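You operate a simulated robot arm through the tools that you are given. There is no shell and no other tool.

You are at the controls of a simulated robot arm. One attempt, no reset.

Task
Stir 3 scoops of sugar into the tea and close the white pot.
Fine: with the small scoop into the grey mug; stirred with the steel spoon till no streaks show; both back where they lay; hardly any spilt.

The check looks at the end state, three seconds after you hand in, the way a careful person would. Anything else that was tipped, shoved, dropped, spilled or broken makes it a failure.

Robot
A 7-joint arm with a two-finger parallel gripper, fixed in place. Base frame: the origin is at the foot of the arm, x ahead of it, y to its left, z up; the work surface is at about z = 90. Readings come in cm, rad, newtons and seconds.
With the tool pointing down near the work surface it reaches from about 34 to 78 cm from the base axis. Its first joint turns from -2.897 to 2.897 rad. Payload 3.91 kg.
Tool frame: the origin (TCP) lies between the finger pads and is the grasp point; the fingertips stand 3 cm ahead of it; z points along the fingers, y is the line along which they close. The gripper opens to 11 cm. The fingers are 2 cm wide and 1 cm thick; the gripper's body (4.8 by 11.2 cm) begins 5.5 cm behind the TCP.
Orientation is that of the tool frame in the base frame, as a unit quaternion [w, x, y, z]. With the fingers straight down and closing along the base's y, the tool's x points along the base's -x, its y along +y and its z along -z.

Tools
- The arm moves only by the tool drive_tool. Its argument "rows" is a list of rows, each a list of 6 numbers: the shift along the base's x, y, z in cm, then the turn, a rotation vector about the base's x, y, z in rad. In form: [[x, y, z, ax, ay, az], ...]. A call has 1 to 20 rows; each row shifts and turns the commanded pose from where the row before left it. "grip" is the opening in per cent of the stroke, from 0 (shut) to 100 (fully open), set as the call begins (left out, the last holds). A row lasts 0.2 s, in which the tool goes at most 5 cm and 0.15 rad; a call with a longer step from one row to the next is refused whole, and so is a gripper value outside its range. A pose out of reach is approached as far as the arm can. The call stops where the force on the tool passes 40 N (or 10 N more than at its start, if that is more) or the arm is blocked; 0.2 s more then pass. The fingers move at their own pace (about 15.3 cm/s each) and stop on an object; they squeeze with about 24 N. The grip force told is the motor's: it shows also when the fingers shut on nothing. Time passes only in rows, and 0.2 s behind the last, so rows that do not move let the fingers close. The reply holds the time, the measured pose of the TCP, the force on the tool along the base axes, the opening and the grip force, in the units named above and with some noise, with the torque about the TCP (base axes, N m) and any sound that the robot's microphone picked up.
- Cameras (640 x 400 px; columns grow to the right, rows downward): "scene" is fixed at [4.9, 64.99, 166.33]; the picture's right is [-0.86, -0.51, 0.00], its down [-0.44, 0.74, -0.51] and it looks along [0.26, -0.44, -0.86] (base axes); focal length 322 px, centre (320, 200). "wrist" rides on the gripper at [7.7, 0.7, -11.4] in the tool frame; the picture's right is [-0.09, 1.00, 0.00], its down [-0.80, -0.07, -0.59] and it looks along [-0.59, -0.05, 0.80] (tool axes); focal length 270 px, centre (320, 200). There is no depth. A picture from a camera that has moved, and an enlarged one, comes with that camera's place and axes in the base frame and with its lens.
- snapshot(camera): a new picture of that camera. No time passes.
- lift_body(by): slides the trunk up (or, below 0, down) by that many cm; the arm rides with it, the base frame stays. It gives what a move gives, with no picture.
- inspect(camera, box): a new picture of the part [left, top, right, bottom] of that camera's present view, enlarged. No time passes.
- hand_in(): hands the job in; it is judged then, once.

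Nothing tells you positions but the pictures and the camera data. Unless the task says otherwise, let go and move clear before handing in.

The tools are called after ">>>" as a command line: name --pt "numbers of a row" for each row, then --argument value for the rest, lists and objects as JSON in quotes. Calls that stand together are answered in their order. drive_tool: Moves the arm, as the interface text tells. Its arguments: {"type":"object","properties":{"rows":{"type":"array","items":{"type":"array","items":{"type":"number"}}},"grip":{"type":"number"}},"required":["rows"]} The other tools are called the same way: lift_body (by) slides the trunk up or down; snapshot (camera) takes a picture; inspect (camera, box) takes an enlarged picture of a part of a camera's view; hand_in () hands the job in.

At the start:

```text
t: 0.0
eef_pos: [21.57, 35.12, 130.63]
tcp_rot: [0.0, 0.0, 1.0, 0.0]
force: [0.3, -0.2, 0.3]
ft_torque: [0.0, 0.0, -0.02]
opening: 10.99
finger_force: 0.0
trunk travel left (down, up): [-55.0, 6.0]
```

scene: 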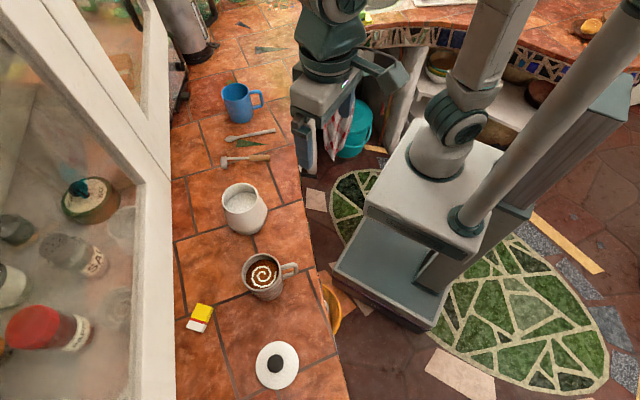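
wrist: 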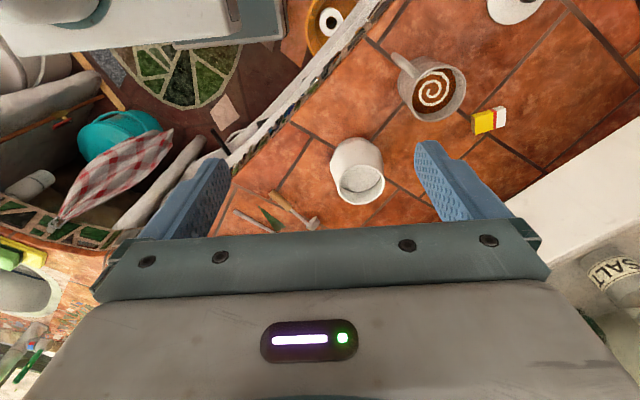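

I see a counter with a white pot of sugar, a grey mug with a white swirl in the tea, a lid, a blue mug, a spoon and a scoop. First I'll take closer pictures to locate each one.

>>> inspect --camera "scene" --box '[170, 60, 330, 180]'

>>> inspect --camera "scene" --box '[170, 170, 330, 290]'

>>> inspect --camera "scene" --box '[170, 280, 330, 400]'

>>> inspect --camera "wrist" --box '[220, 120, 420, 245]'

>>> snapshot --camera "wrist"

```text
3.33 times, centred on (250, 120) of scene
camera zoom: at [4.9, 64.99, 166.33], right [-0.86, -0.51, 0.0], down [-0.44, 0.74, -0.51], along [0.26, -0.44, -0.86], focal length 1072 px, centre (553, 467)
```

zoom: 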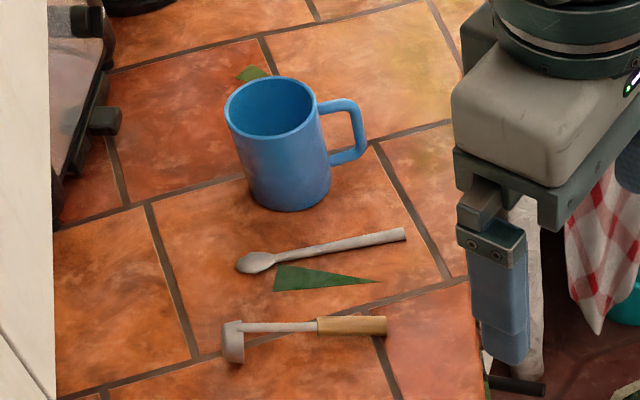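

```text
3.33 times, centred on (250, 230) of scene
camera zoom: at [4.9, 64.99, 166.33], right [-0.86, -0.51, 0.0], down [-0.44, 0.74, -0.51], along [0.26, -0.44, -0.86], focal length 1072 px, centre (553, 100)
```

zoom: 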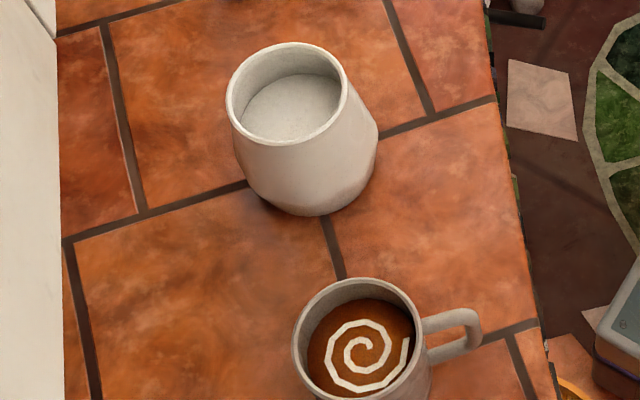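

```text
3.33 times, centred on (250, 340) of scene
camera zoom: at [4.9, 64.99, 166.33], right [-0.86, -0.51, 0.0], down [-0.44, 0.74, -0.51], along [0.26, -0.44, -0.86], focal length 1072 px, centre (553, -267)
```

zoom: 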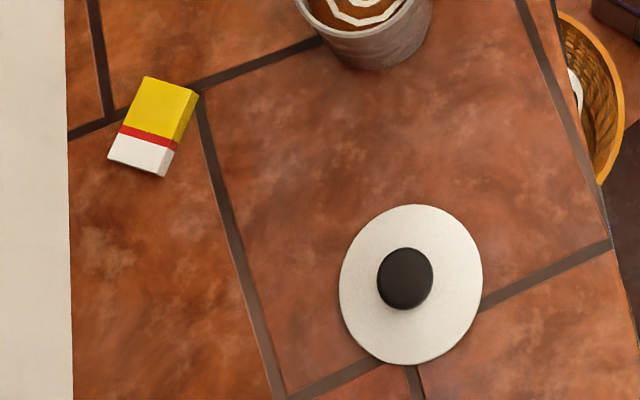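

```text
3.20 times, centred on (320, 182) of wrist
camera zoom: at [13.79, 35.84, 142.13], right [0.09, 1.0, 0.0], down [0.8, -0.07, 0.59], along [0.59, -0.05, -0.8], focal length 865 px, centre (320, 256)
```

zoom: 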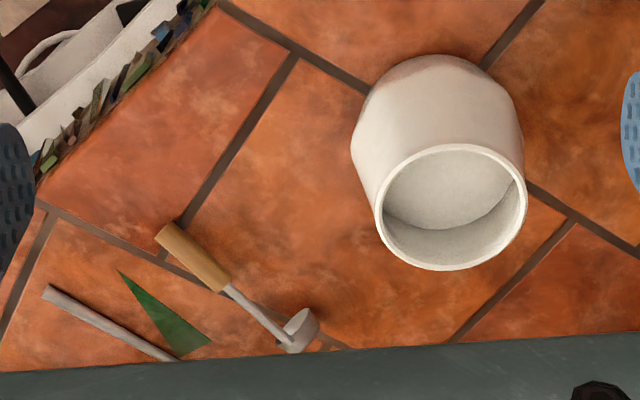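

```text
taken
camera wrist: at [13.79, 35.84, 142.13], right [0.09, 1.0, 0.0], down [0.8, -0.07, 0.59], along [0.59, -0.05, -0.8], focal length 270 px, centre (320, 200)
```

wrist: 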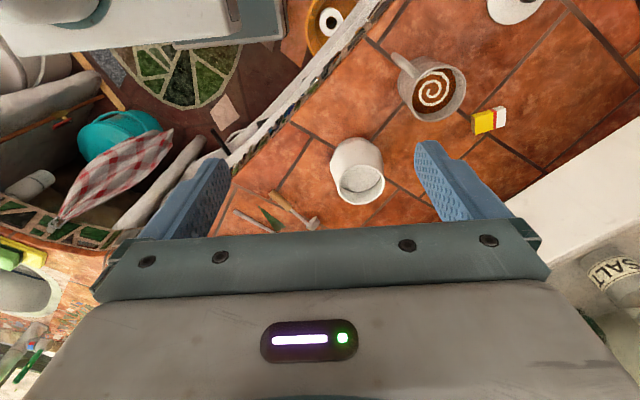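

I take the pot to be near (41,41) with its rim at about z=101, the grey mug near (27,52), the lid near (15,65), the scoop near (53,26) and the spoon near (58,16). I'll move the wrist camera over the scoop and spoon for a closer look.

>>> drive_tool --pt "3.3 -2.2 -1.5 0 0 0.13" --pt "3.3 -2.2 -1.5 0 0 0.13" --pt "3.3 -2.2 -1.5 0 0 0.13" --pt "3.3 -2.2 -1.5 0 0 0.13" --pt "3.3 -2.2 -2 0 0 0.13" --pt "3.3 -2.2 -2 0 0 0.135"

>>> snapshot --camera "wrist"

>>> snapshot --camera "scene"

```text
t: 1.4
eef_pos: [41.49, 21.85, 120.55]
tcp_rot: [-0.001, -0.383, 0.924, 0.0]
force: [-0.1, -0.6, -0.2]
ft_torque: [0.03, 0.02, 0.03]
opening: 11.0
finger_force: 0.0
trunk travel left (down, up): [-55.0, 6.0]
```

```text
taken
camera wrist: at [35.51, 16.92, 132.08], right [-0.64, 0.77, 0.0], down [0.62, 0.52, 0.59], along [0.45, 0.38, -0.8], focal length 270 px, centre (320, 200)
```

wrist: 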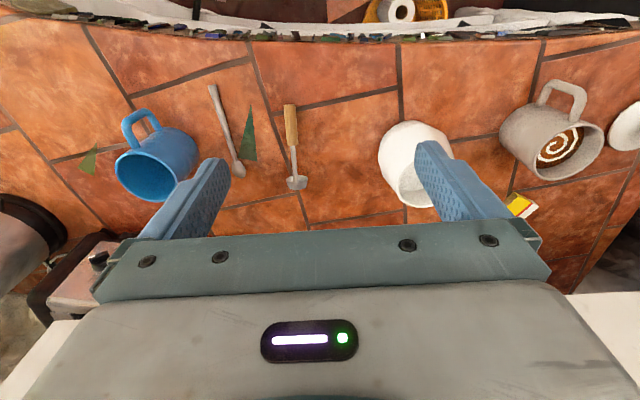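

```text
taken
```

scene: 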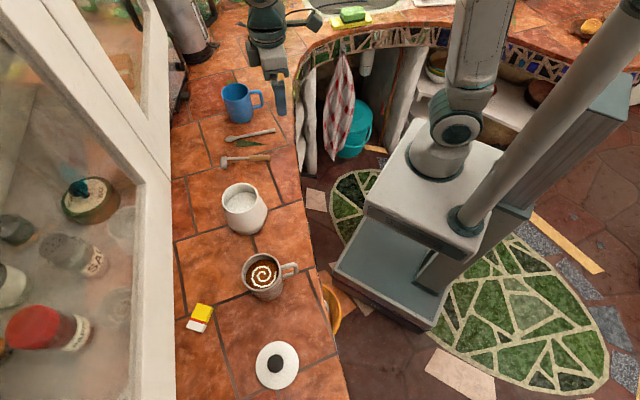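

The spoon, scoop, pot and mug are all in the wrist view now. I'll enlarge these areas before going in.

>>> inspect --camera "wrist" --box '[180, 70, 340, 200]'

>>> inspect --camera "wrist" --box '[360, 60, 640, 235]'

>>> inspect --camera "scene" --box '[210, 120, 290, 180]'

```text
3.08 times, centred on (260, 135) of wrist
camera zoom: at [35.51, 16.92, 132.08], right [-0.64, 0.77, 0.0], down [0.62, 0.52, 0.59], along [0.45, 0.38, -0.8], focal length 832 px, centre (505, 400)
```

zoom: 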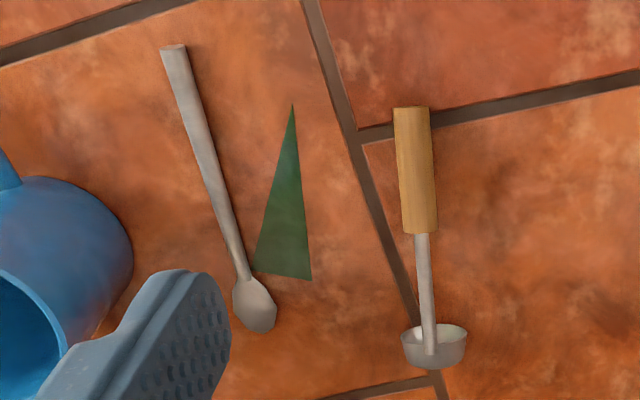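

```text
2.29 times, centred on (500, 148) of wrist
camera zoom: at [35.51, 16.92, 132.08], right [-0.64, 0.77, 0.0], down [0.62, 0.52, 0.59], along [0.45, 0.38, -0.8], focal length 618 px, centre (-91, 320)
```

zoom: 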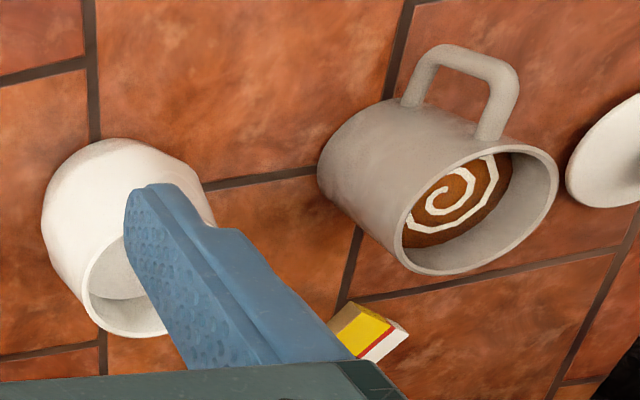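

```text
6.67 times, centred on (250, 150) of scene
camera zoom: at [4.9, 64.99, 166.33], right [-0.86, -0.51, 0.0], down [-0.44, 0.74, -0.51], along [0.26, -0.44, -0.86], focal length 2144 px, centre (787, 533)
```

zoom: 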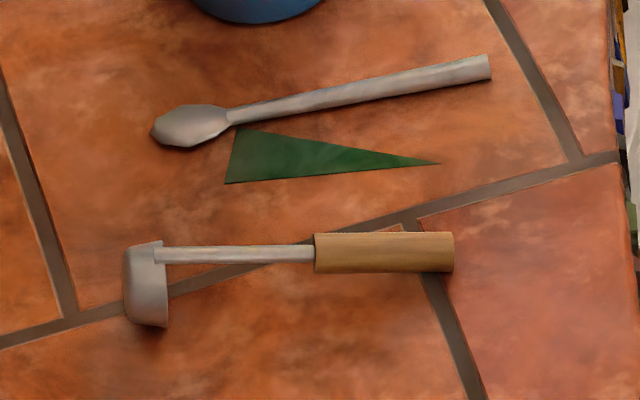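

The scoop is a ladle: its cup lies on its side with the mouth toward the handle, and the stem rises about 14° from the handle end. I want the camera on the wall side so I can grasp with a strong forward tilt, so I'll test a half turn of the wrist here in free air.

>>> drive_tool --pt "0 0 0.5 0 0 -0.15" --pt "0 0 0.5 0 0 -0.15" --pt "0 0 0.5 0 0 -0.15" --pt "0 0 0.5 0 0 -0.15" --pt "0 0 0 0 0 -0.15" --pt "0 0 0 0 0 -0.15" --pt "0 0 0 0 0 -0.15" --pt "0 0 0 0 0 -0.15" --pt "0 0 0 0 0 -0.15" --pt "0 0 0 0 0 -0.15" --pt "0 0 0 0 0 -0.15" --pt "0 0 0 0 0 -0.15" --pt "0 0 0 0 0 -0.15" --pt "0 0 0 0 0 -0.15" --pt "0 0 0 0 0 -0.15" --pt "0 0 0 0 0 -0.15" --pt "0 0 0 0 0 -0.15" --pt "0 0 0 0 0 -0.15" --pt "0 0 0 0 0 -0.15" --pt "0 0 0 0 0 -0.15"

>>> snapshot --camera "wrist"

>>> snapshot --camera "scene"

```text
t: 5.6
eef_pos: [41.4, 21.87, 122.55]
tcp_rot: [0.0, 0.894, 0.447, 0.0]
force: [0.9, -0.3, 0.1]
ft_torque: [-0.02, -0.01, 0.03]
opening: 10.98
finger_force: 0.1
trunk travel left (down, up): [-55.0, 6.0]
```

```text
taken
camera wrist: at [46.44, 27.69, 134.14], right [0.74, -0.67, 0.0], down [-0.54, -0.6, 0.59], along [-0.4, -0.44, -0.8], focal length 270 px, centre (320, 200)
```

wrist: 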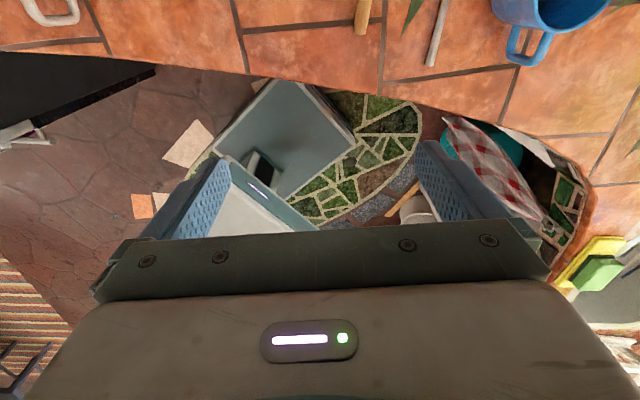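

```text
taken
```

scene: 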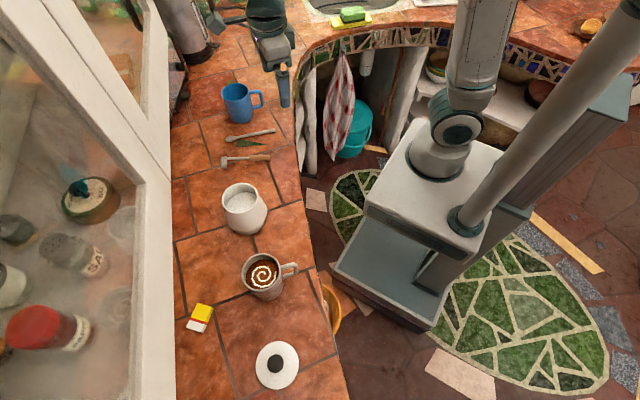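

Both wrist turns are reachable. Next I'll tilt the tool 65° forward in line with the scoop handle and hover behind it to check alignment.

>>> drive_tool --grip 45 --pt "0 0 0 0 0 -0.0838" --pt "0 0 0 0 0 -0.0838" --pt "0.7 -0.19 -2.3 0.0976 -0.1028 0" --pt "0.7 -0.19 -2.3 0.0976 -0.1028 0" --pt "0.7 -0.19 -2.3 0.0976 -0.1028 0" --pt "0.7 -0.19 -2.3 0.0976 -0.1028 0" --pt "0.7 -0.19 -2.3 0.0976 -0.1028 0" --pt "0.7 -0.19 -2.3 0.0976 -0.1028 0" --pt "0.7 -0.19 -2.3 0.0976 -0.1028 0" --pt "0.73 -0.19 -2.53 0.0976 -0.1028 0" --pt "0 0 0 0 0 0"

>>> snapshot --camera "wrist"

>>> snapshot --camera "scene"

```text
t: 8.0
eef_pos: [46.91, 20.34, 103.85]
tcp_rot: [-0.198, 0.784, 0.312, 0.499]
force: [-0.4, -0.3, 1.0]
ft_torque: [-0.01, 0.03, 0.03]
opening: 4.96
finger_force: 0.1
trunk travel left (down, up): [-55.0, 6.0]
```

```text
taken
camera wrist: at [42.21, 14.97, 115.86], right [0.66, -0.75, -0.08], down [-0.68, -0.55, -0.47], along [0.31, 0.37, -0.88], focal length 270 px, centre (320, 200)
```

wrist: 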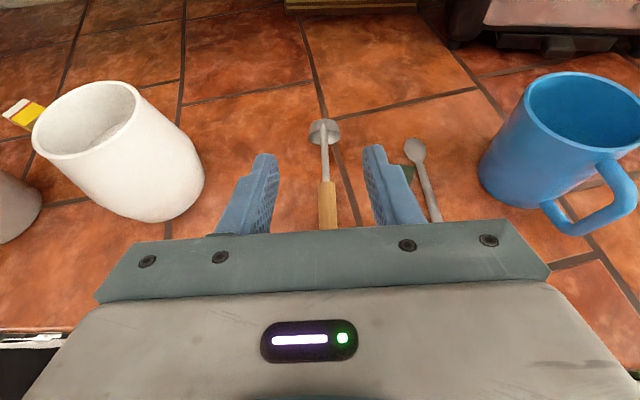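

```text
taken
```

scene: 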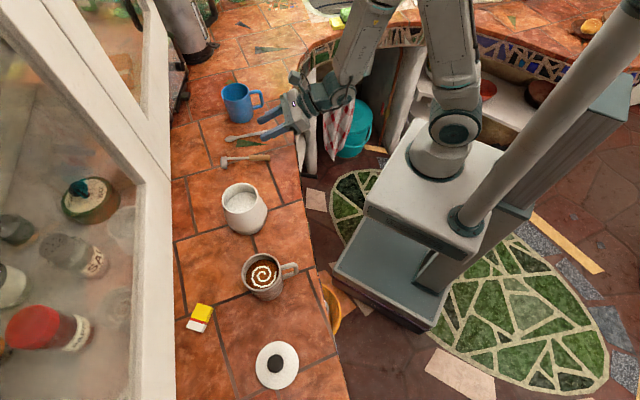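

The tilted hover lines up well with the scoop handle. I'll enlarge the view to refine the alignment and the scoop's geometry.

>>> inspect --camera "wrist" --box '[270, 105, 390, 235]'

>>> inspect --camera "wrist" --box '[0, 60, 220, 235]'

```text
3.08 times, centred on (330, 170) of wrist
camera zoom: at [42.21, 14.97, 115.86], right [0.66, -0.75, -0.08], down [-0.68, -0.55, -0.47], along [0.31, 0.37, -0.88], focal length 832 px, centre (289, 292)
```

zoom: 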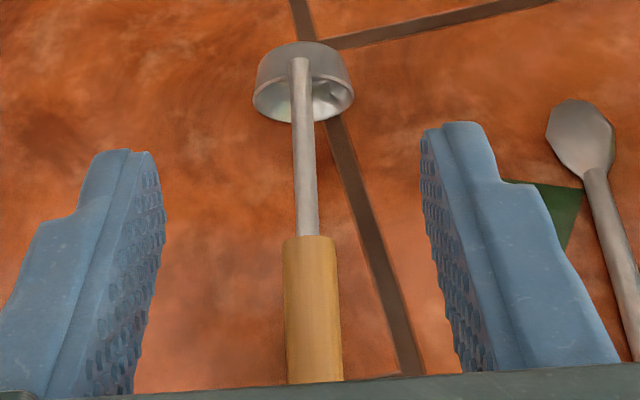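

```text
2.29 times, centred on (110, 148) of wrist
camera zoom: at [42.21, 14.97, 115.86], right [0.66, -0.75, -0.08], down [-0.68, -0.55, -0.47], along [0.31, 0.37, -0.88], focal length 618 px, centre (800, 320)
```

zoom: 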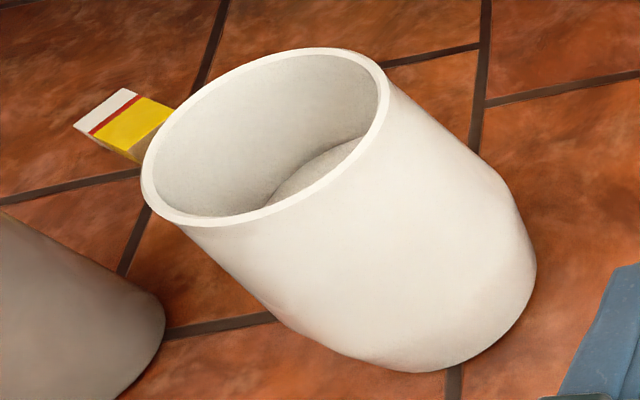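

Alignment is within about a millimetre. I'll descend over the handle in decreasing steps with the fingers 5 cm apart.

>>> drive_tool --pt "1.6 1.5 -3 0 0 0" --pt "1.6 1.55 -3 0 0 0" --pt "0 0 -2.5 0 0 0" --pt "0 0 -1.5 0 0 0" --pt "0 0 -0.6 0 0 0" --pt "0 0 0 0 0 0"

>>> snapshot --camera "wrist"

>>> inspect --camera "scene" --box '[210, 100, 330, 190]'

```text
t: 9.4
eef_pos: [50.19, 23.37, 93.32]
tcp_rot: [-0.199, 0.783, 0.312, 0.5]
force: [0.1, 0.3, 0.7]
ft_torque: [-0.01, 0.02, -0.03]
opening: 4.93
finger_force: 0.1
trunk travel left (down, up): [-55.0, 6.0]
```

```text
taken
camera wrist: at [45.38, 18.11, 105.31], right [0.66, -0.75, -0.08], down [-0.68, -0.55, -0.47], along [0.31, 0.37, -0.88], focal length 270 px, centre (320, 200)
```

wrist: 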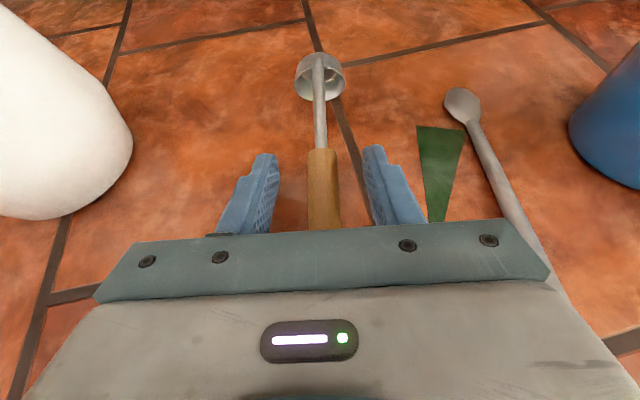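

```text
4.44 times, centred on (270, 145) of scene
camera zoom: at [4.9, 64.99, 166.33], right [-0.86, -0.51, 0.0], down [-0.44, 0.74, -0.51], along [0.26, -0.44, -0.86], focal length 1429 px, centre (542, 444)
```

zoom: 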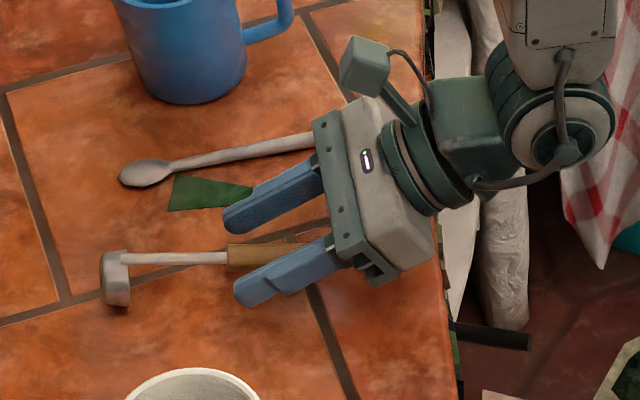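

The fingers straddle the handle. I'll go down the last bit and close.

>>> drive_tool --pt "0 0 -0.4 0 0 0" --pt "0 0 -0.35 0 0 0" --pt "0 0 0 0 0 0"

>>> drive_tool --grip 0 --pt "0 0 0 0 0 0" --pt "0 0 0 0 0 0" --pt "0 0 0 0 0 0"

>>> snapshot --camera "wrist"

>>> inspect --camera "scene" --box '[210, 100, 330, 190]'

```text
t: 10.2
eef_pos: [50.18, 23.4, 92.6]
tcp_rot: [-0.199, 0.783, 0.313, 0.499]
force: [-0.7, 0.7, 0.9]
ft_torque: [0.02, -0.01, 0.03]
opening: 4.94
finger_force: 0.1
trunk travel left (down, up): [-55.0, 6.0]
```

```text
t: 11.0
eef_pos: [50.18, 23.31, 92.51]
tcp_rot: [-0.199, 0.783, 0.313, 0.5]
force: [0.4, 0.7, 0.1]
ft_torque: [0.04, 0.01, -0.05]
opening: 1.72
finger_force: 23.7
trunk travel left (down, up): [-55.0, 6.0]
```

```text
taken
camera wrist: at [45.41, 18.09, 104.51], right [0.66, -0.75, -0.08], down [-0.68, -0.55, -0.47], along [0.31, 0.37, -0.88], focal length 270 px, centre (320, 200)
```

wrist: 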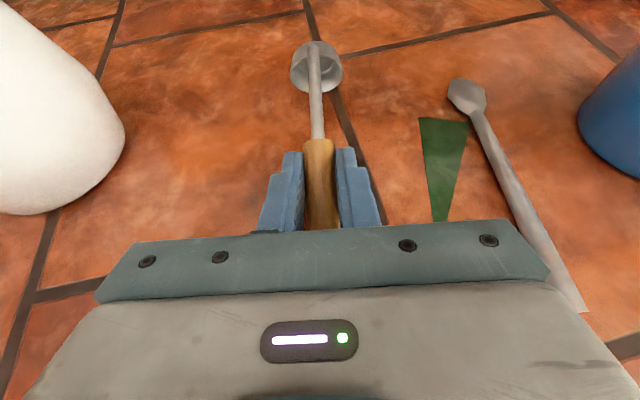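

```text
4.44 times, centred on (270, 145) of scene
camera zoom: at [4.9, 64.99, 166.33], right [-0.86, -0.51, 0.0], down [-0.44, 0.74, -0.51], along [0.26, -0.44, -0.86], focal length 1429 px, centre (542, 444)
```

zoom: 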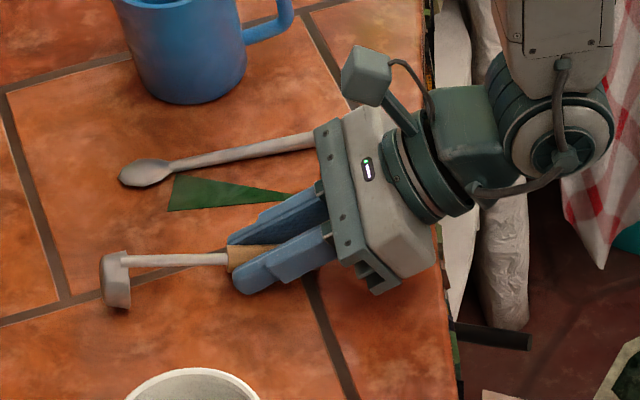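

The scoop is held firmly (1.72 cm opening). I'll enlarge the wrist view to measure where the cup sits in the tool frame, then lift.

>>> inspect --camera "wrist" --box '[270, 30, 366, 90]'

>>> inspect --camera "scene" --box '[220, 145, 260, 170]'

>>> drive_tool --pt "0 0 1 0 0 0" --pt "0 0 2 0 0 0" --pt "0 0 3 0 0 0" --pt "0 0 4 0 0 0" --pt "0 0 4 0 0 0" --pt "0 0 2 0 0 0" --pt "0 0 0 0 0 0"

>>> inspect --camera "scene" --box '[190, 90, 290, 160]'

>>> inspect --camera "wrist" --box '[270, 30, 366, 90]'

```text
6.67 times, centred on (318, 60) of wrist
camera zoom: at [45.41, 18.09, 104.51], right [0.66, -0.75, -0.08], down [-0.68, -0.55, -0.47], along [0.31, 0.37, -0.88], focal length 1802 px, centre (333, 1133)
```

zoom: 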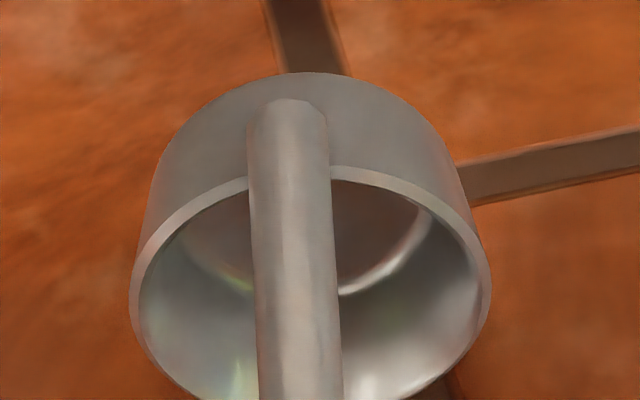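

```text
16.00 times, centred on (240, 158) of scene
camera zoom: at [4.9, 64.99, 166.33], right [-0.86, -0.51, 0.0], down [-0.44, 0.74, -0.51], along [0.26, -0.44, -0.86], focal length 5146 px, centre (1600, 880)
```

zoom: 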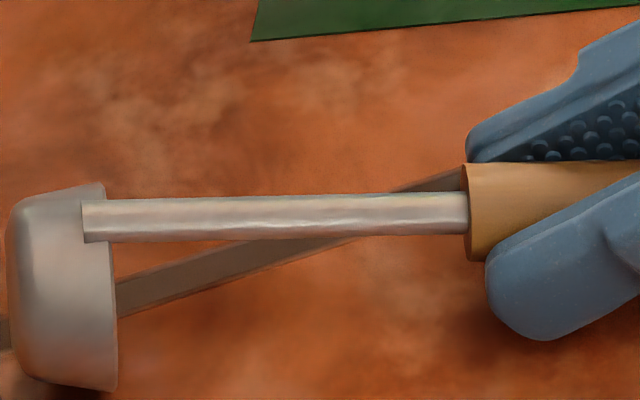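

```text
t: 12.6
eef_pos: [49.93, 23.59, 108.61]
tcp_rot: [-0.199, 0.783, 0.313, 0.499]
force: [0.1, -0.3, -0.9]
ft_torque: [-0.08, 0.01, 0.0]
opening: 1.71
finger_force: 24.3
trunk travel left (down, up): [-55.0, 6.0]
```

```text
5.71 times, centred on (240, 125) of scene
camera zoom: at [4.9, 64.99, 166.33], right [-0.86, -0.51, 0.0], down [-0.44, 0.74, -0.51], along [0.26, -0.44, -0.86], focal length 1838 px, centre (777, 629)
```

zoom: 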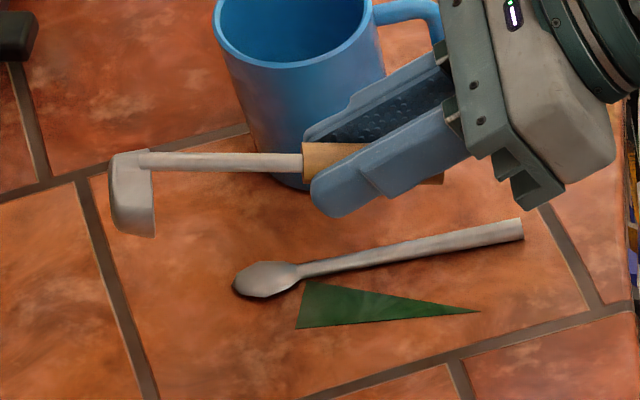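

```text
6.67 times, centred on (318, 60) of wrist
camera zoom: at [45.29, 18.22, 120.52], right [0.66, -0.75, -0.08], down [-0.68, -0.55, -0.47], along [0.31, 0.37, -0.88], focal length 1802 px, centre (333, 1133)
```

zoom: 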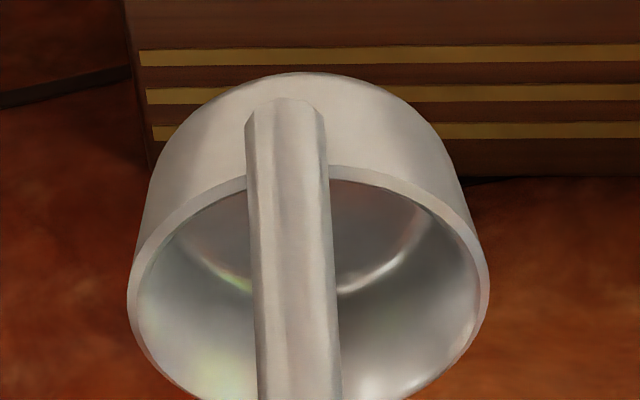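

The scoop is up and steady: cup mouth about 3.7 cm wide, about 9 cm from the grasp point. Next I'll look closely at the mug and pot rims to place them accurately.

>>> inspect --camera "scene" --box '[225, 240, 305, 305]'

>>> inspect --camera "scene" --box '[205, 175, 285, 240]'

>>> snapshot --camera "wrist"

```text
6.15 times, centred on (265, 272) of scene
camera zoom: at [4.9, 64.99, 166.33], right [-0.86, -0.51, 0.0], down [-0.44, 0.74, -0.51], along [0.26, -0.44, -0.86], focal length 1979 px, centre (658, -246)
```

zoom: 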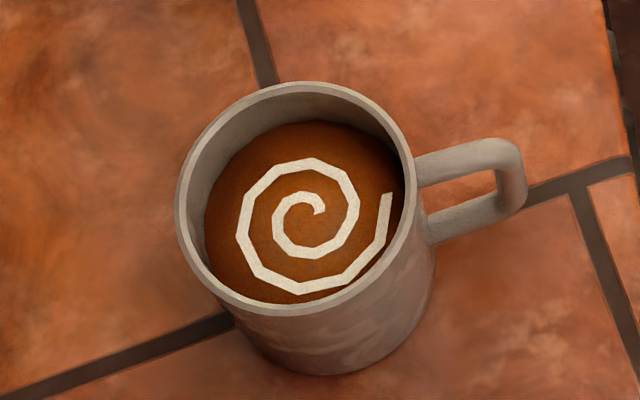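

```text
6.15 times, centred on (245, 208) of scene
camera zoom: at [4.9, 64.99, 166.33], right [-0.86, -0.51, 0.0], down [-0.44, 0.74, -0.51], along [0.26, -0.44, -0.86], focal length 1979 px, centre (782, 154)
```

zoom: 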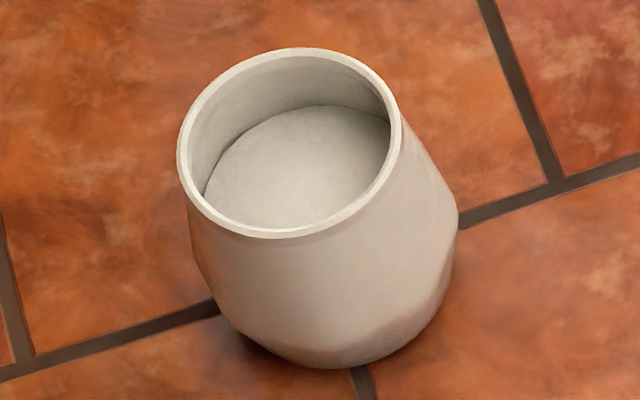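

```text
taken
camera wrist: at [45.29, 18.22, 120.52], right [0.66, -0.75, -0.08], down [-0.68, -0.55, -0.47], along [0.31, 0.37, -0.88], focal length 270 px, centre (320, 200)
```

wrist: 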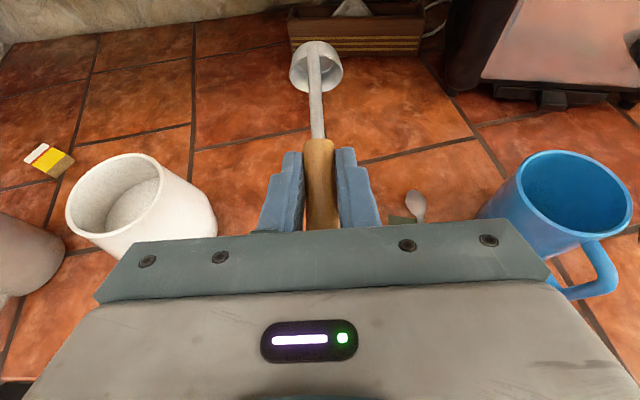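

I place the pot centre at (41.0, 40.9) with rim z≈101 and sugar z≈97, and the mug at (26.6, 52.6) with rim z≈99.6. I'll carry the scoop above the pot while turning the cup downward.

>>> drive_tool --pt "-0.5 0.8 1.9 -0.0934 0.0984 0" --pt "-1.0 1.6 1.9 -0.0934 0.0984 0" --pt "-1.3 2.1 1.9 -0.0934 0.0984 0" --pt "-1.3 2.2 1.65 -0.0934 0.0984 0" --pt "-1.4 2.3 0 -0.0934 0.0984 0" --pt "-1.4 2.3 0 -0.0934 0.0984 0" --pt "-1.3 2.1 0 -0.0934 0.0984 0" --pt "-1.2 1.9 0 -0.0934 0.0984 0" --pt "-0.75 1.25 0 -0.0934 0.0984 0" --pt "0 0 0 0 0 0"

>>> snapshot --camera "wrist"

>>> snapshot --camera "scene"

>>> inspect --camera "scene" --box '[195, 130, 315, 240]'

```text
t: 14.8
eef_pos: [40.5, 39.43, 115.1]
tcp_rot: [-0.004, 0.928, 0.371, -0.019]
force: [0.0, -0.4, -0.9]
ft_torque: [0.01, 0.01, 0.03]
opening: 1.73
finger_force: 24.3
out of reach, approached as far as the arm can: row 3
trunk travel left (down, up): [-55.0, 6.0]
```

```text
taken
camera wrist: at [46.84, 44.4, 126.46], right [0.62, -0.78, -0.02], down [-0.61, -0.5, 0.62], along [-0.5, -0.38, -0.78], focal length 270 px, centre (320, 200)
```

wrist: 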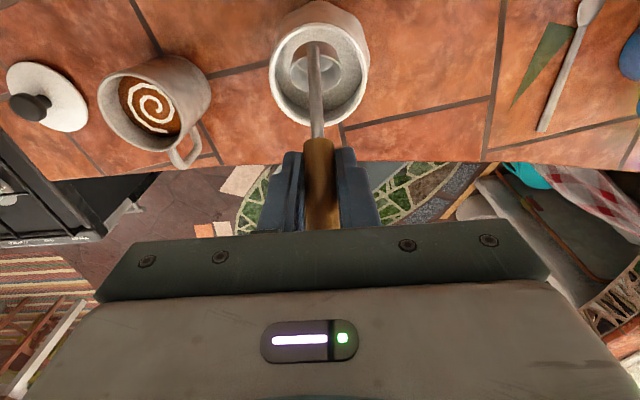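

```text
taken
```

scene: 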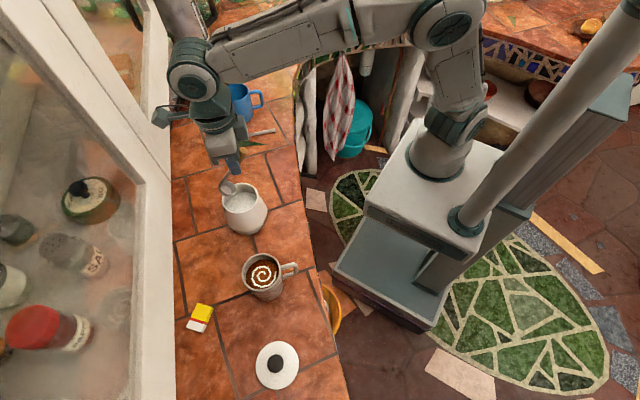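

```text
3.64 times, centred on (255, 185) of scene
camera zoom: at [4.9, 64.99, 166.33], right [-0.86, -0.51, 0.0], down [-0.44, 0.74, -0.51], along [0.26, -0.44, -0.86], focal length 1170 px, centre (556, 254)
```

zoom: 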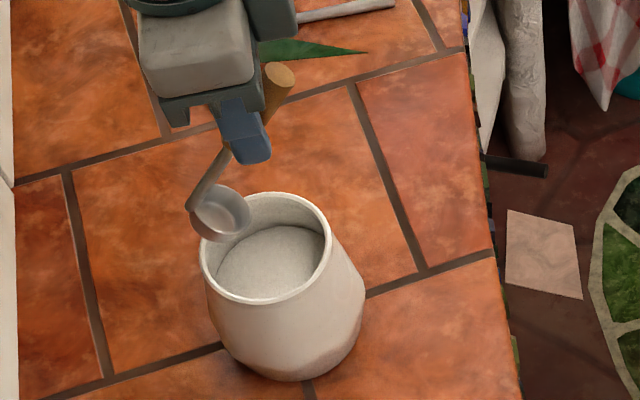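

Row 3 fell slightly short, so I'm at (40.5, 39.4, 115.1) with pitch about −2°. In free air above the pot I'll test whether the arm can reach the −35° pitch that holds the cup upright.

>>> drive_tool --pt "0.33 0.56 0.5 -0.0991 0.1044 0" --pt "0.33 0.56 0.5 -0.0991 0.1044 0" --pt "0.33 0.56 0 -0.0991 0.1044 0" --pt "0.32 0.56 0 -0.0991 0.1044 0" --pt "0 0 0 0 0 0"

>>> snapshot --camera "wrist"

>>> inspect --camera "scene" --box '[155, 100, 315, 240]'

```text
t: 15.3
eef_pos: [40.52, 40.05, 116.06]
tcp_rot: [0.033, 0.922, 0.368, -0.117]
force: [-4.8, -4.6, 2.1]
ft_torque: [0.66, -0.7, -0.01]
opening: 1.72
finger_force: 24.1
trunk travel left (down, up): [-55.0, 6.0]
stopped in row 2: the force on the tool passed its limit at 62 N (the readings are from after the stop); the commanded pose is now the measured one
```

```text
taken
camera wrist: at [48.58, 46.47, 125.4], right [0.62, -0.78, 0.0], down [-0.5, -0.4, 0.77], along [-0.61, -0.48, -0.64], focal length 270 px, centre (320, 200)
```

wrist: 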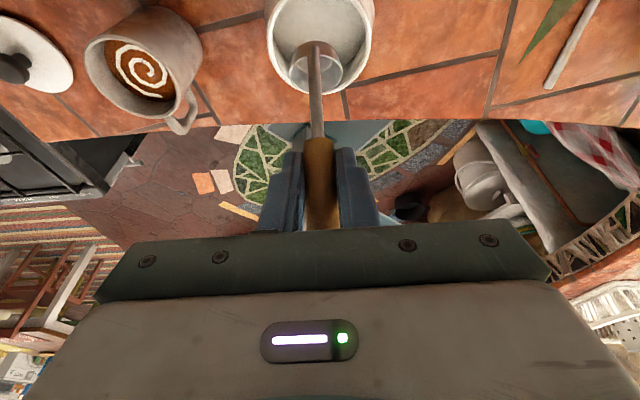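

```text
2.86 times, centred on (235, 170) of scene
camera zoom: at [4.9, 64.99, 166.33], right [-0.86, -0.51, 0.0], down [-0.44, 0.74, -0.51], along [0.26, -0.44, -0.86], focal length 919 px, centre (563, 286)
```

zoom: 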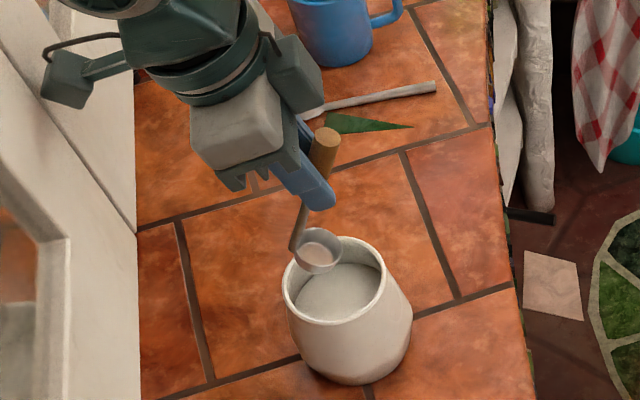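

The stop was the wrist camera's stalk touching the window frame on the wall side; nothing on the counter moved. I'll back away from the wall and yaw the tool 90°, so the hand leans along the counter when dipping.

>>> drive_tool --pt "-1 -1 1 0 0 0" --pt "-1.5 -1.5 1 0 0 0" --pt "-0.5 -0.5 0 0 0 0.1" --pt "0 0 0 0 0 0.15" --pt "0 0 0 0 0 0.15" --pt "0 0 0 0 0 0.15" --pt "0 0 0 0 0 0.15" --pt "0 0 0 0 0 0.15" --pt "0 0 0 0 0 0.15" --pt "0 0 0 0 0 0.15" --pt "0 0 0 0 0 0.15" --pt "0 0 0 0 0 0.15" --pt "0 0 0 0 0 0.12" --pt "0 0 0 0 0 0"

>>> snapshot --camera "wrist"

>>> snapshot --camera "scene"

```text
t: 18.3
eef_pos: [37.71, 37.06, 117.97]
tcp_rot: [0.108, 0.392, 0.912, -0.059]
force: [0.7, -0.3, -0.6]
ft_torque: [-0.01, 0.01, -0.01]
opening: 1.72
finger_force: 23.8
trunk travel left (down, up): [-55.0, 6.0]
```

```text
taken
camera wrist: at [31.28, 45.25, 127.25], right [0.78, 0.62, 0.0], down [0.4, -0.5, 0.77], along [0.48, -0.61, -0.63], focal length 270 px, centre (320, 200)
```

wrist: 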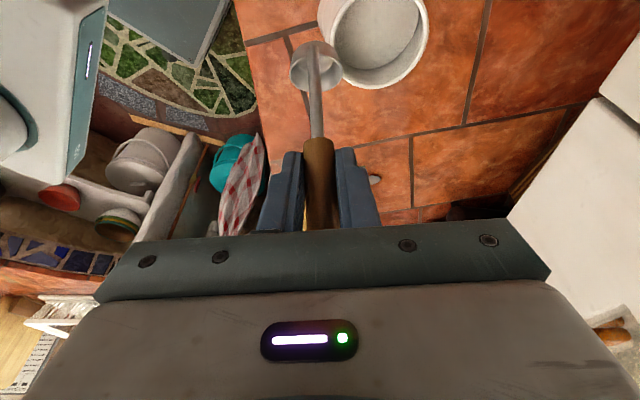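

```text
taken
```

scene: 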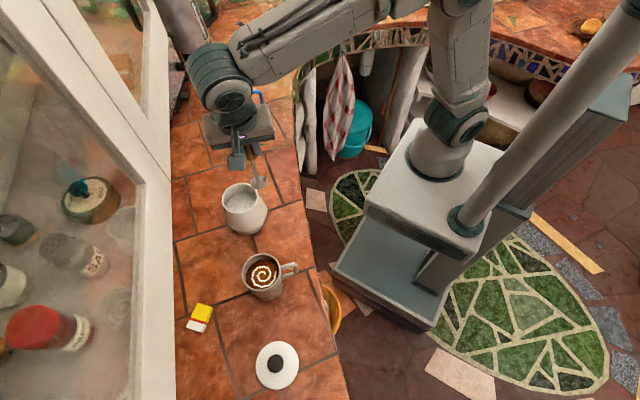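

The yawed pose works cleanly. I'll move above the pot and test the −35° pitch there.

>>> drive_tool --pt "0.6 1.2 0 -0.0882 -0.0843 0" --pt "0.6 1.2 0 -0.0882 -0.0843 0" --pt "0.6 1.2 -0.7 -0.0882 -0.0843 0" --pt "0.56 1.22 -0.8 0 0 0" --pt "0 0 0 0 0 0"

>>> snapshot --camera "wrist"

>>> inspect --camera "scene" --box '[155, 100, 315, 240]'

```text
t: 19.5
eef_pos: [40.27, 41.83, 116.41]
tcp_rot: [0.273, 0.379, 0.874, -0.129]
force: [-0.3, -0.7, -0.6]
ft_torque: [0.01, -0.01, 0.02]
opening: 1.74
finger_force: 24.2
trunk travel left (down, up): [-55.0, 6.0]
```

```text
taken
camera wrist: at [31.92, 51.96, 121.52], right [0.78, 0.62, 0.03], down [0.17, -0.27, 0.95], along [0.6, -0.73, -0.32], focal length 270 px, centre (320, 200)
```

wrist: 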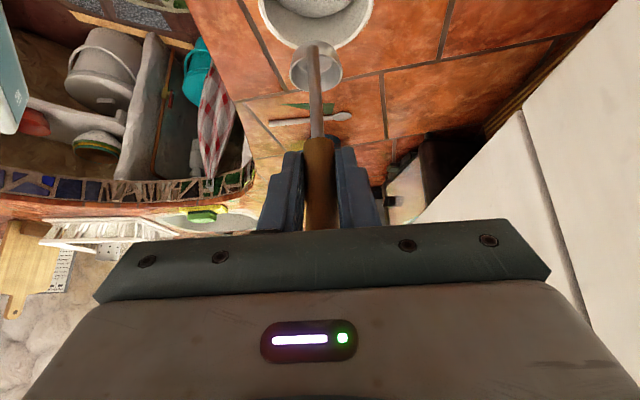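

```text
2.86 times, centred on (235, 170) of scene
camera zoom: at [4.9, 64.99, 166.33], right [-0.86, -0.51, 0.0], down [-0.44, 0.74, -0.51], along [0.26, -0.44, -0.86], focal length 919 px, centre (563, 286)
```

zoom: 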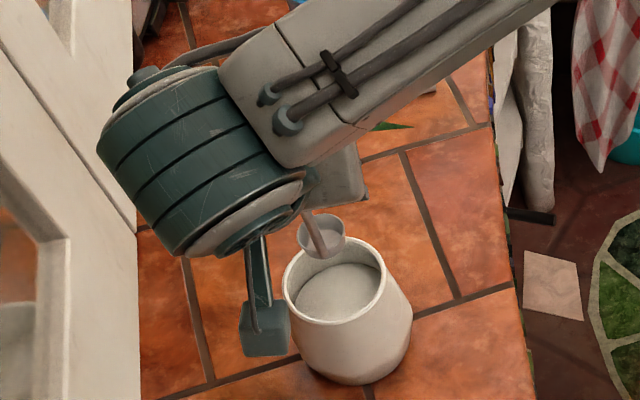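

The −35° pitch is reachable here and the cup lands where my model predicts. I'll set the entry pose: pitch −5°, mouth just outward of the pot centre, above the rim.

>>> drive_tool --pt "0.51 -0.58 -0.3 0.0947 0.0905 0" --pt "0.51 -0.58 -0.3 0.0947 0.0905 0" --pt "0.51 -0.58 -0.3 0.0947 0.0905 0" --pt "0.51 -0.57 -0.3 0.0947 0.0905 0" --pt "0 0 -1 0 0 0" --pt "0 0 -1 0 0 0" --pt "0 0 0 0 0 0"

>>> snapshot --camera "wrist"

>>> inspect --camera "scene" --box '[195, 140, 295, 240]'

```text
t: 21.1
eef_pos: [42.37, 39.73, 113.14]
tcp_rot: [0.035, 0.394, 0.918, -0.028]
force: [0.0, 0.4, -1.0]
ft_torque: [-0.03, -0.02, 0.03]
opening: 1.71
finger_force: 24.2
trunk travel left (down, up): [-55.0, 6.0]
```

```text
taken
camera wrist: at [36.91, 46.66, 124.09], right [0.78, 0.62, -0.02], down [0.47, -0.58, 0.66], along [0.4, -0.53, -0.75], focal length 270 px, centre (320, 200)
```

wrist: 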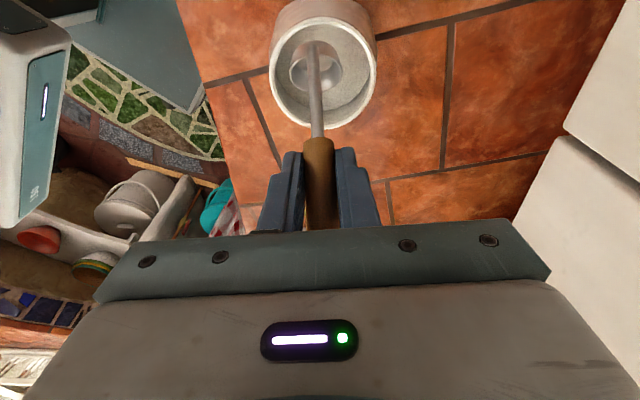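

```text
4.00 times, centred on (245, 190) of scene
camera zoom: at [4.9, 64.99, 166.33], right [-0.86, -0.51, 0.0], down [-0.44, 0.74, -0.51], along [0.26, -0.44, -0.86], focal length 1286 px, centre (620, 240)
```

zoom: 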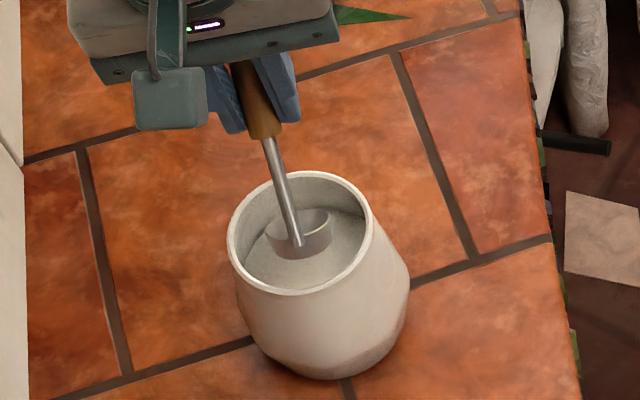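

The cup is centred over the pot mouth. I'll lower it into the sugar, slowing at the end and watching the force.

>>> drive_tool --pt "-0.02 -0.02 -2 0 0 0" --pt "0 0 -2 0 0 0" --pt "0 0 -1.2 0 0 0" --pt "0 0 -1 0 0 0" --pt "0 0 -0.8 0 0 0" --pt "0 0 0 0 0 0"

>>> snapshot --camera "wrist"

>>> inspect --camera "scene" --box '[195, 140, 295, 240]'

```text
t: 22.5
eef_pos: [42.25, 39.61, 106.18]
tcp_rot: [0.035, 0.394, 0.918, -0.028]
force: [0.8, 0.6, -0.7]
ft_torque: [-0.04, -0.05, 0.01]
opening: 1.71
finger_force: 24.3
trunk travel left (down, up): [-55.0, 6.0]
```

```text
taken
camera wrist: at [36.83, 46.62, 117.08], right [0.78, 0.62, -0.02], down [0.47, -0.58, 0.66], along [0.4, -0.53, -0.75], focal length 270 px, centre (320, 200)
```

wrist: 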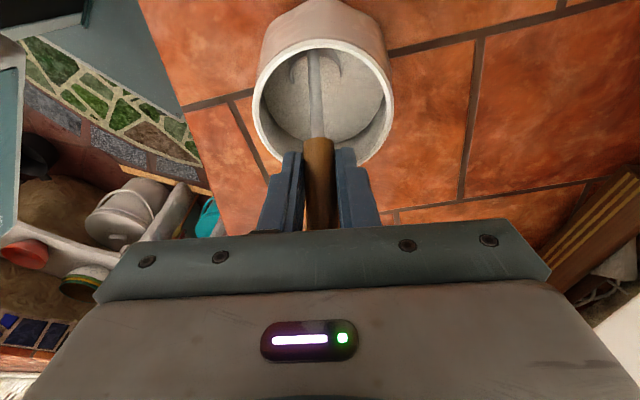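

```text
4.00 times, centred on (245, 190) of scene
camera zoom: at [4.9, 64.99, 166.33], right [-0.86, -0.51, 0.0], down [-0.44, 0.74, -0.51], along [0.26, -0.44, -0.86], focal length 1286 px, centre (620, 240)
```

zoom: 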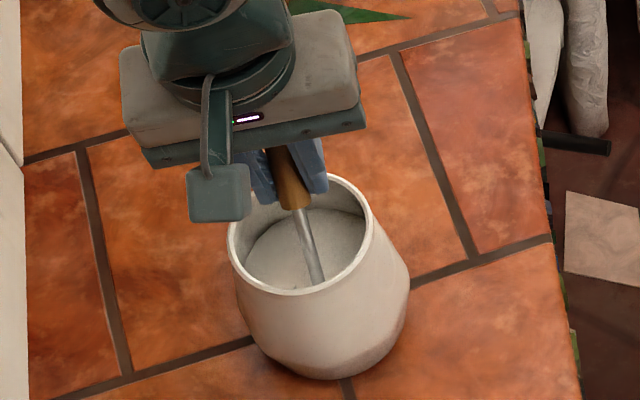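

The cup is almost submerged without resistance. I'll go 0.9 cm deeper, sweep it through the sugar while turning it upright, and lift gently.

>>> drive_tool --pt "0 0 -0.5 0 0 0" --pt "0 0 -0.4 0 0 0" --pt "-0.366 0.383 0.03 -0.0673 -0.0643 0" --pt "-0.366 0.383 0.03 -0.0673 -0.0643 0" --pt "-0.366 0.383 0.03 -0.0673 -0.0643 0" --pt "-0.366 0.383 0.03 -0.0673 -0.0643 0" --pt "-0.366 0.383 0.03 -0.0673 -0.0643 0" --pt "-0.366 0.383 0.03 -0.0673 -0.0643 0" --pt "0 0 0 0 0 0"

>>> inspect --camera "scene" --box '[195, 140, 295, 240]'

>>> drive_tool --pt "0 0 0.6 0 0 0" --pt "0 0 1 0 0 0" --pt "0 0 1.2 0 0 0" --pt "0 0 1.2 0 0 0" --pt "0 0 1.2 0 0 0" --pt "0 0 1.2 0 0 0" --pt "0 0 1.2 0 0 0" --pt "0 0 0.5 0 0 0" --pt "0 0 0 0 0 0"

>>> inspect --camera "scene" --box '[195, 140, 295, 240]'

>>> inspect --camera "wrist" --box '[240, 0, 400, 120]'

```text
t: 24.5
eef_pos: [39.87, 42.01, 105.49]
tcp_rot: [0.289, 0.378, 0.869, -0.136]
force: [0.6, 0.0, -1.6]
ft_torque: [-0.01, -0.01, 0.03]
opening: 1.71
finger_force: 24.0
trunk travel left (down, up): [-55.0, 6.0]
```

```text
4.00 times, centred on (245, 190) of scene
camera zoom: at [4.9, 64.99, 166.33], right [-0.86, -0.51, 0.0], down [-0.44, 0.74, -0.51], along [0.26, -0.44, -0.86], focal length 1286 px, centre (620, 240)
```

zoom: 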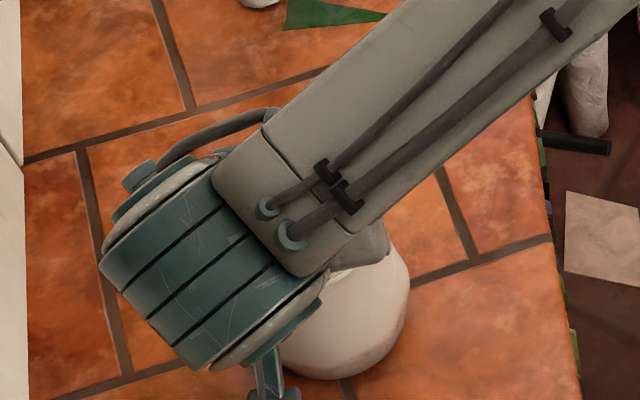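

```text
t: 26.5
eef_pos: [40.02, 41.89, 113.67]
tcp_rot: [0.287, 0.377, 0.87, -0.135]
force: [-0.9, 0.2, -0.9]
ft_torque: [0.01, 0.0, 0.0]
opening: 1.72
finger_force: 23.9
trunk travel left (down, up): [-55.0, 6.0]
```

```text
4.00 times, centred on (245, 190) of scene
camera zoom: at [4.9, 64.99, 166.33], right [-0.86, -0.51, 0.0], down [-0.44, 0.74, -0.51], along [0.26, -0.44, -0.86], focal length 1286 px, centre (620, 240)
```

zoom: 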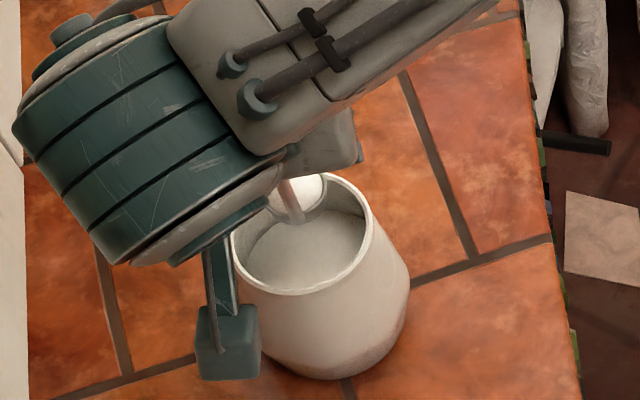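

```text
3.33 times, centred on (320, 60) of wrist
camera zoom: at [31.64, 52.09, 118.28], right [0.78, 0.62, 0.03], down [0.15, -0.24, 0.96], along [0.61, -0.74, -0.28], focal length 901 px, centre (320, 667)
```

zoom: 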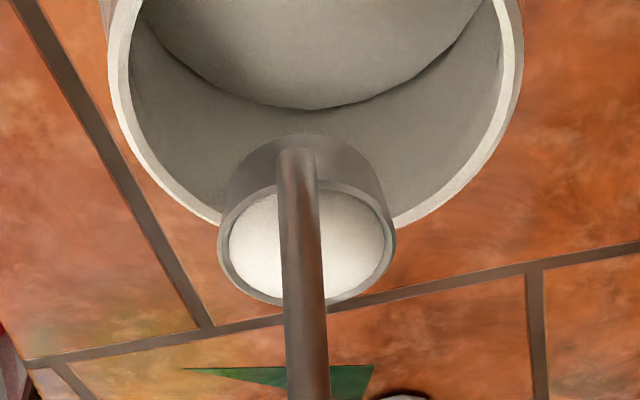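

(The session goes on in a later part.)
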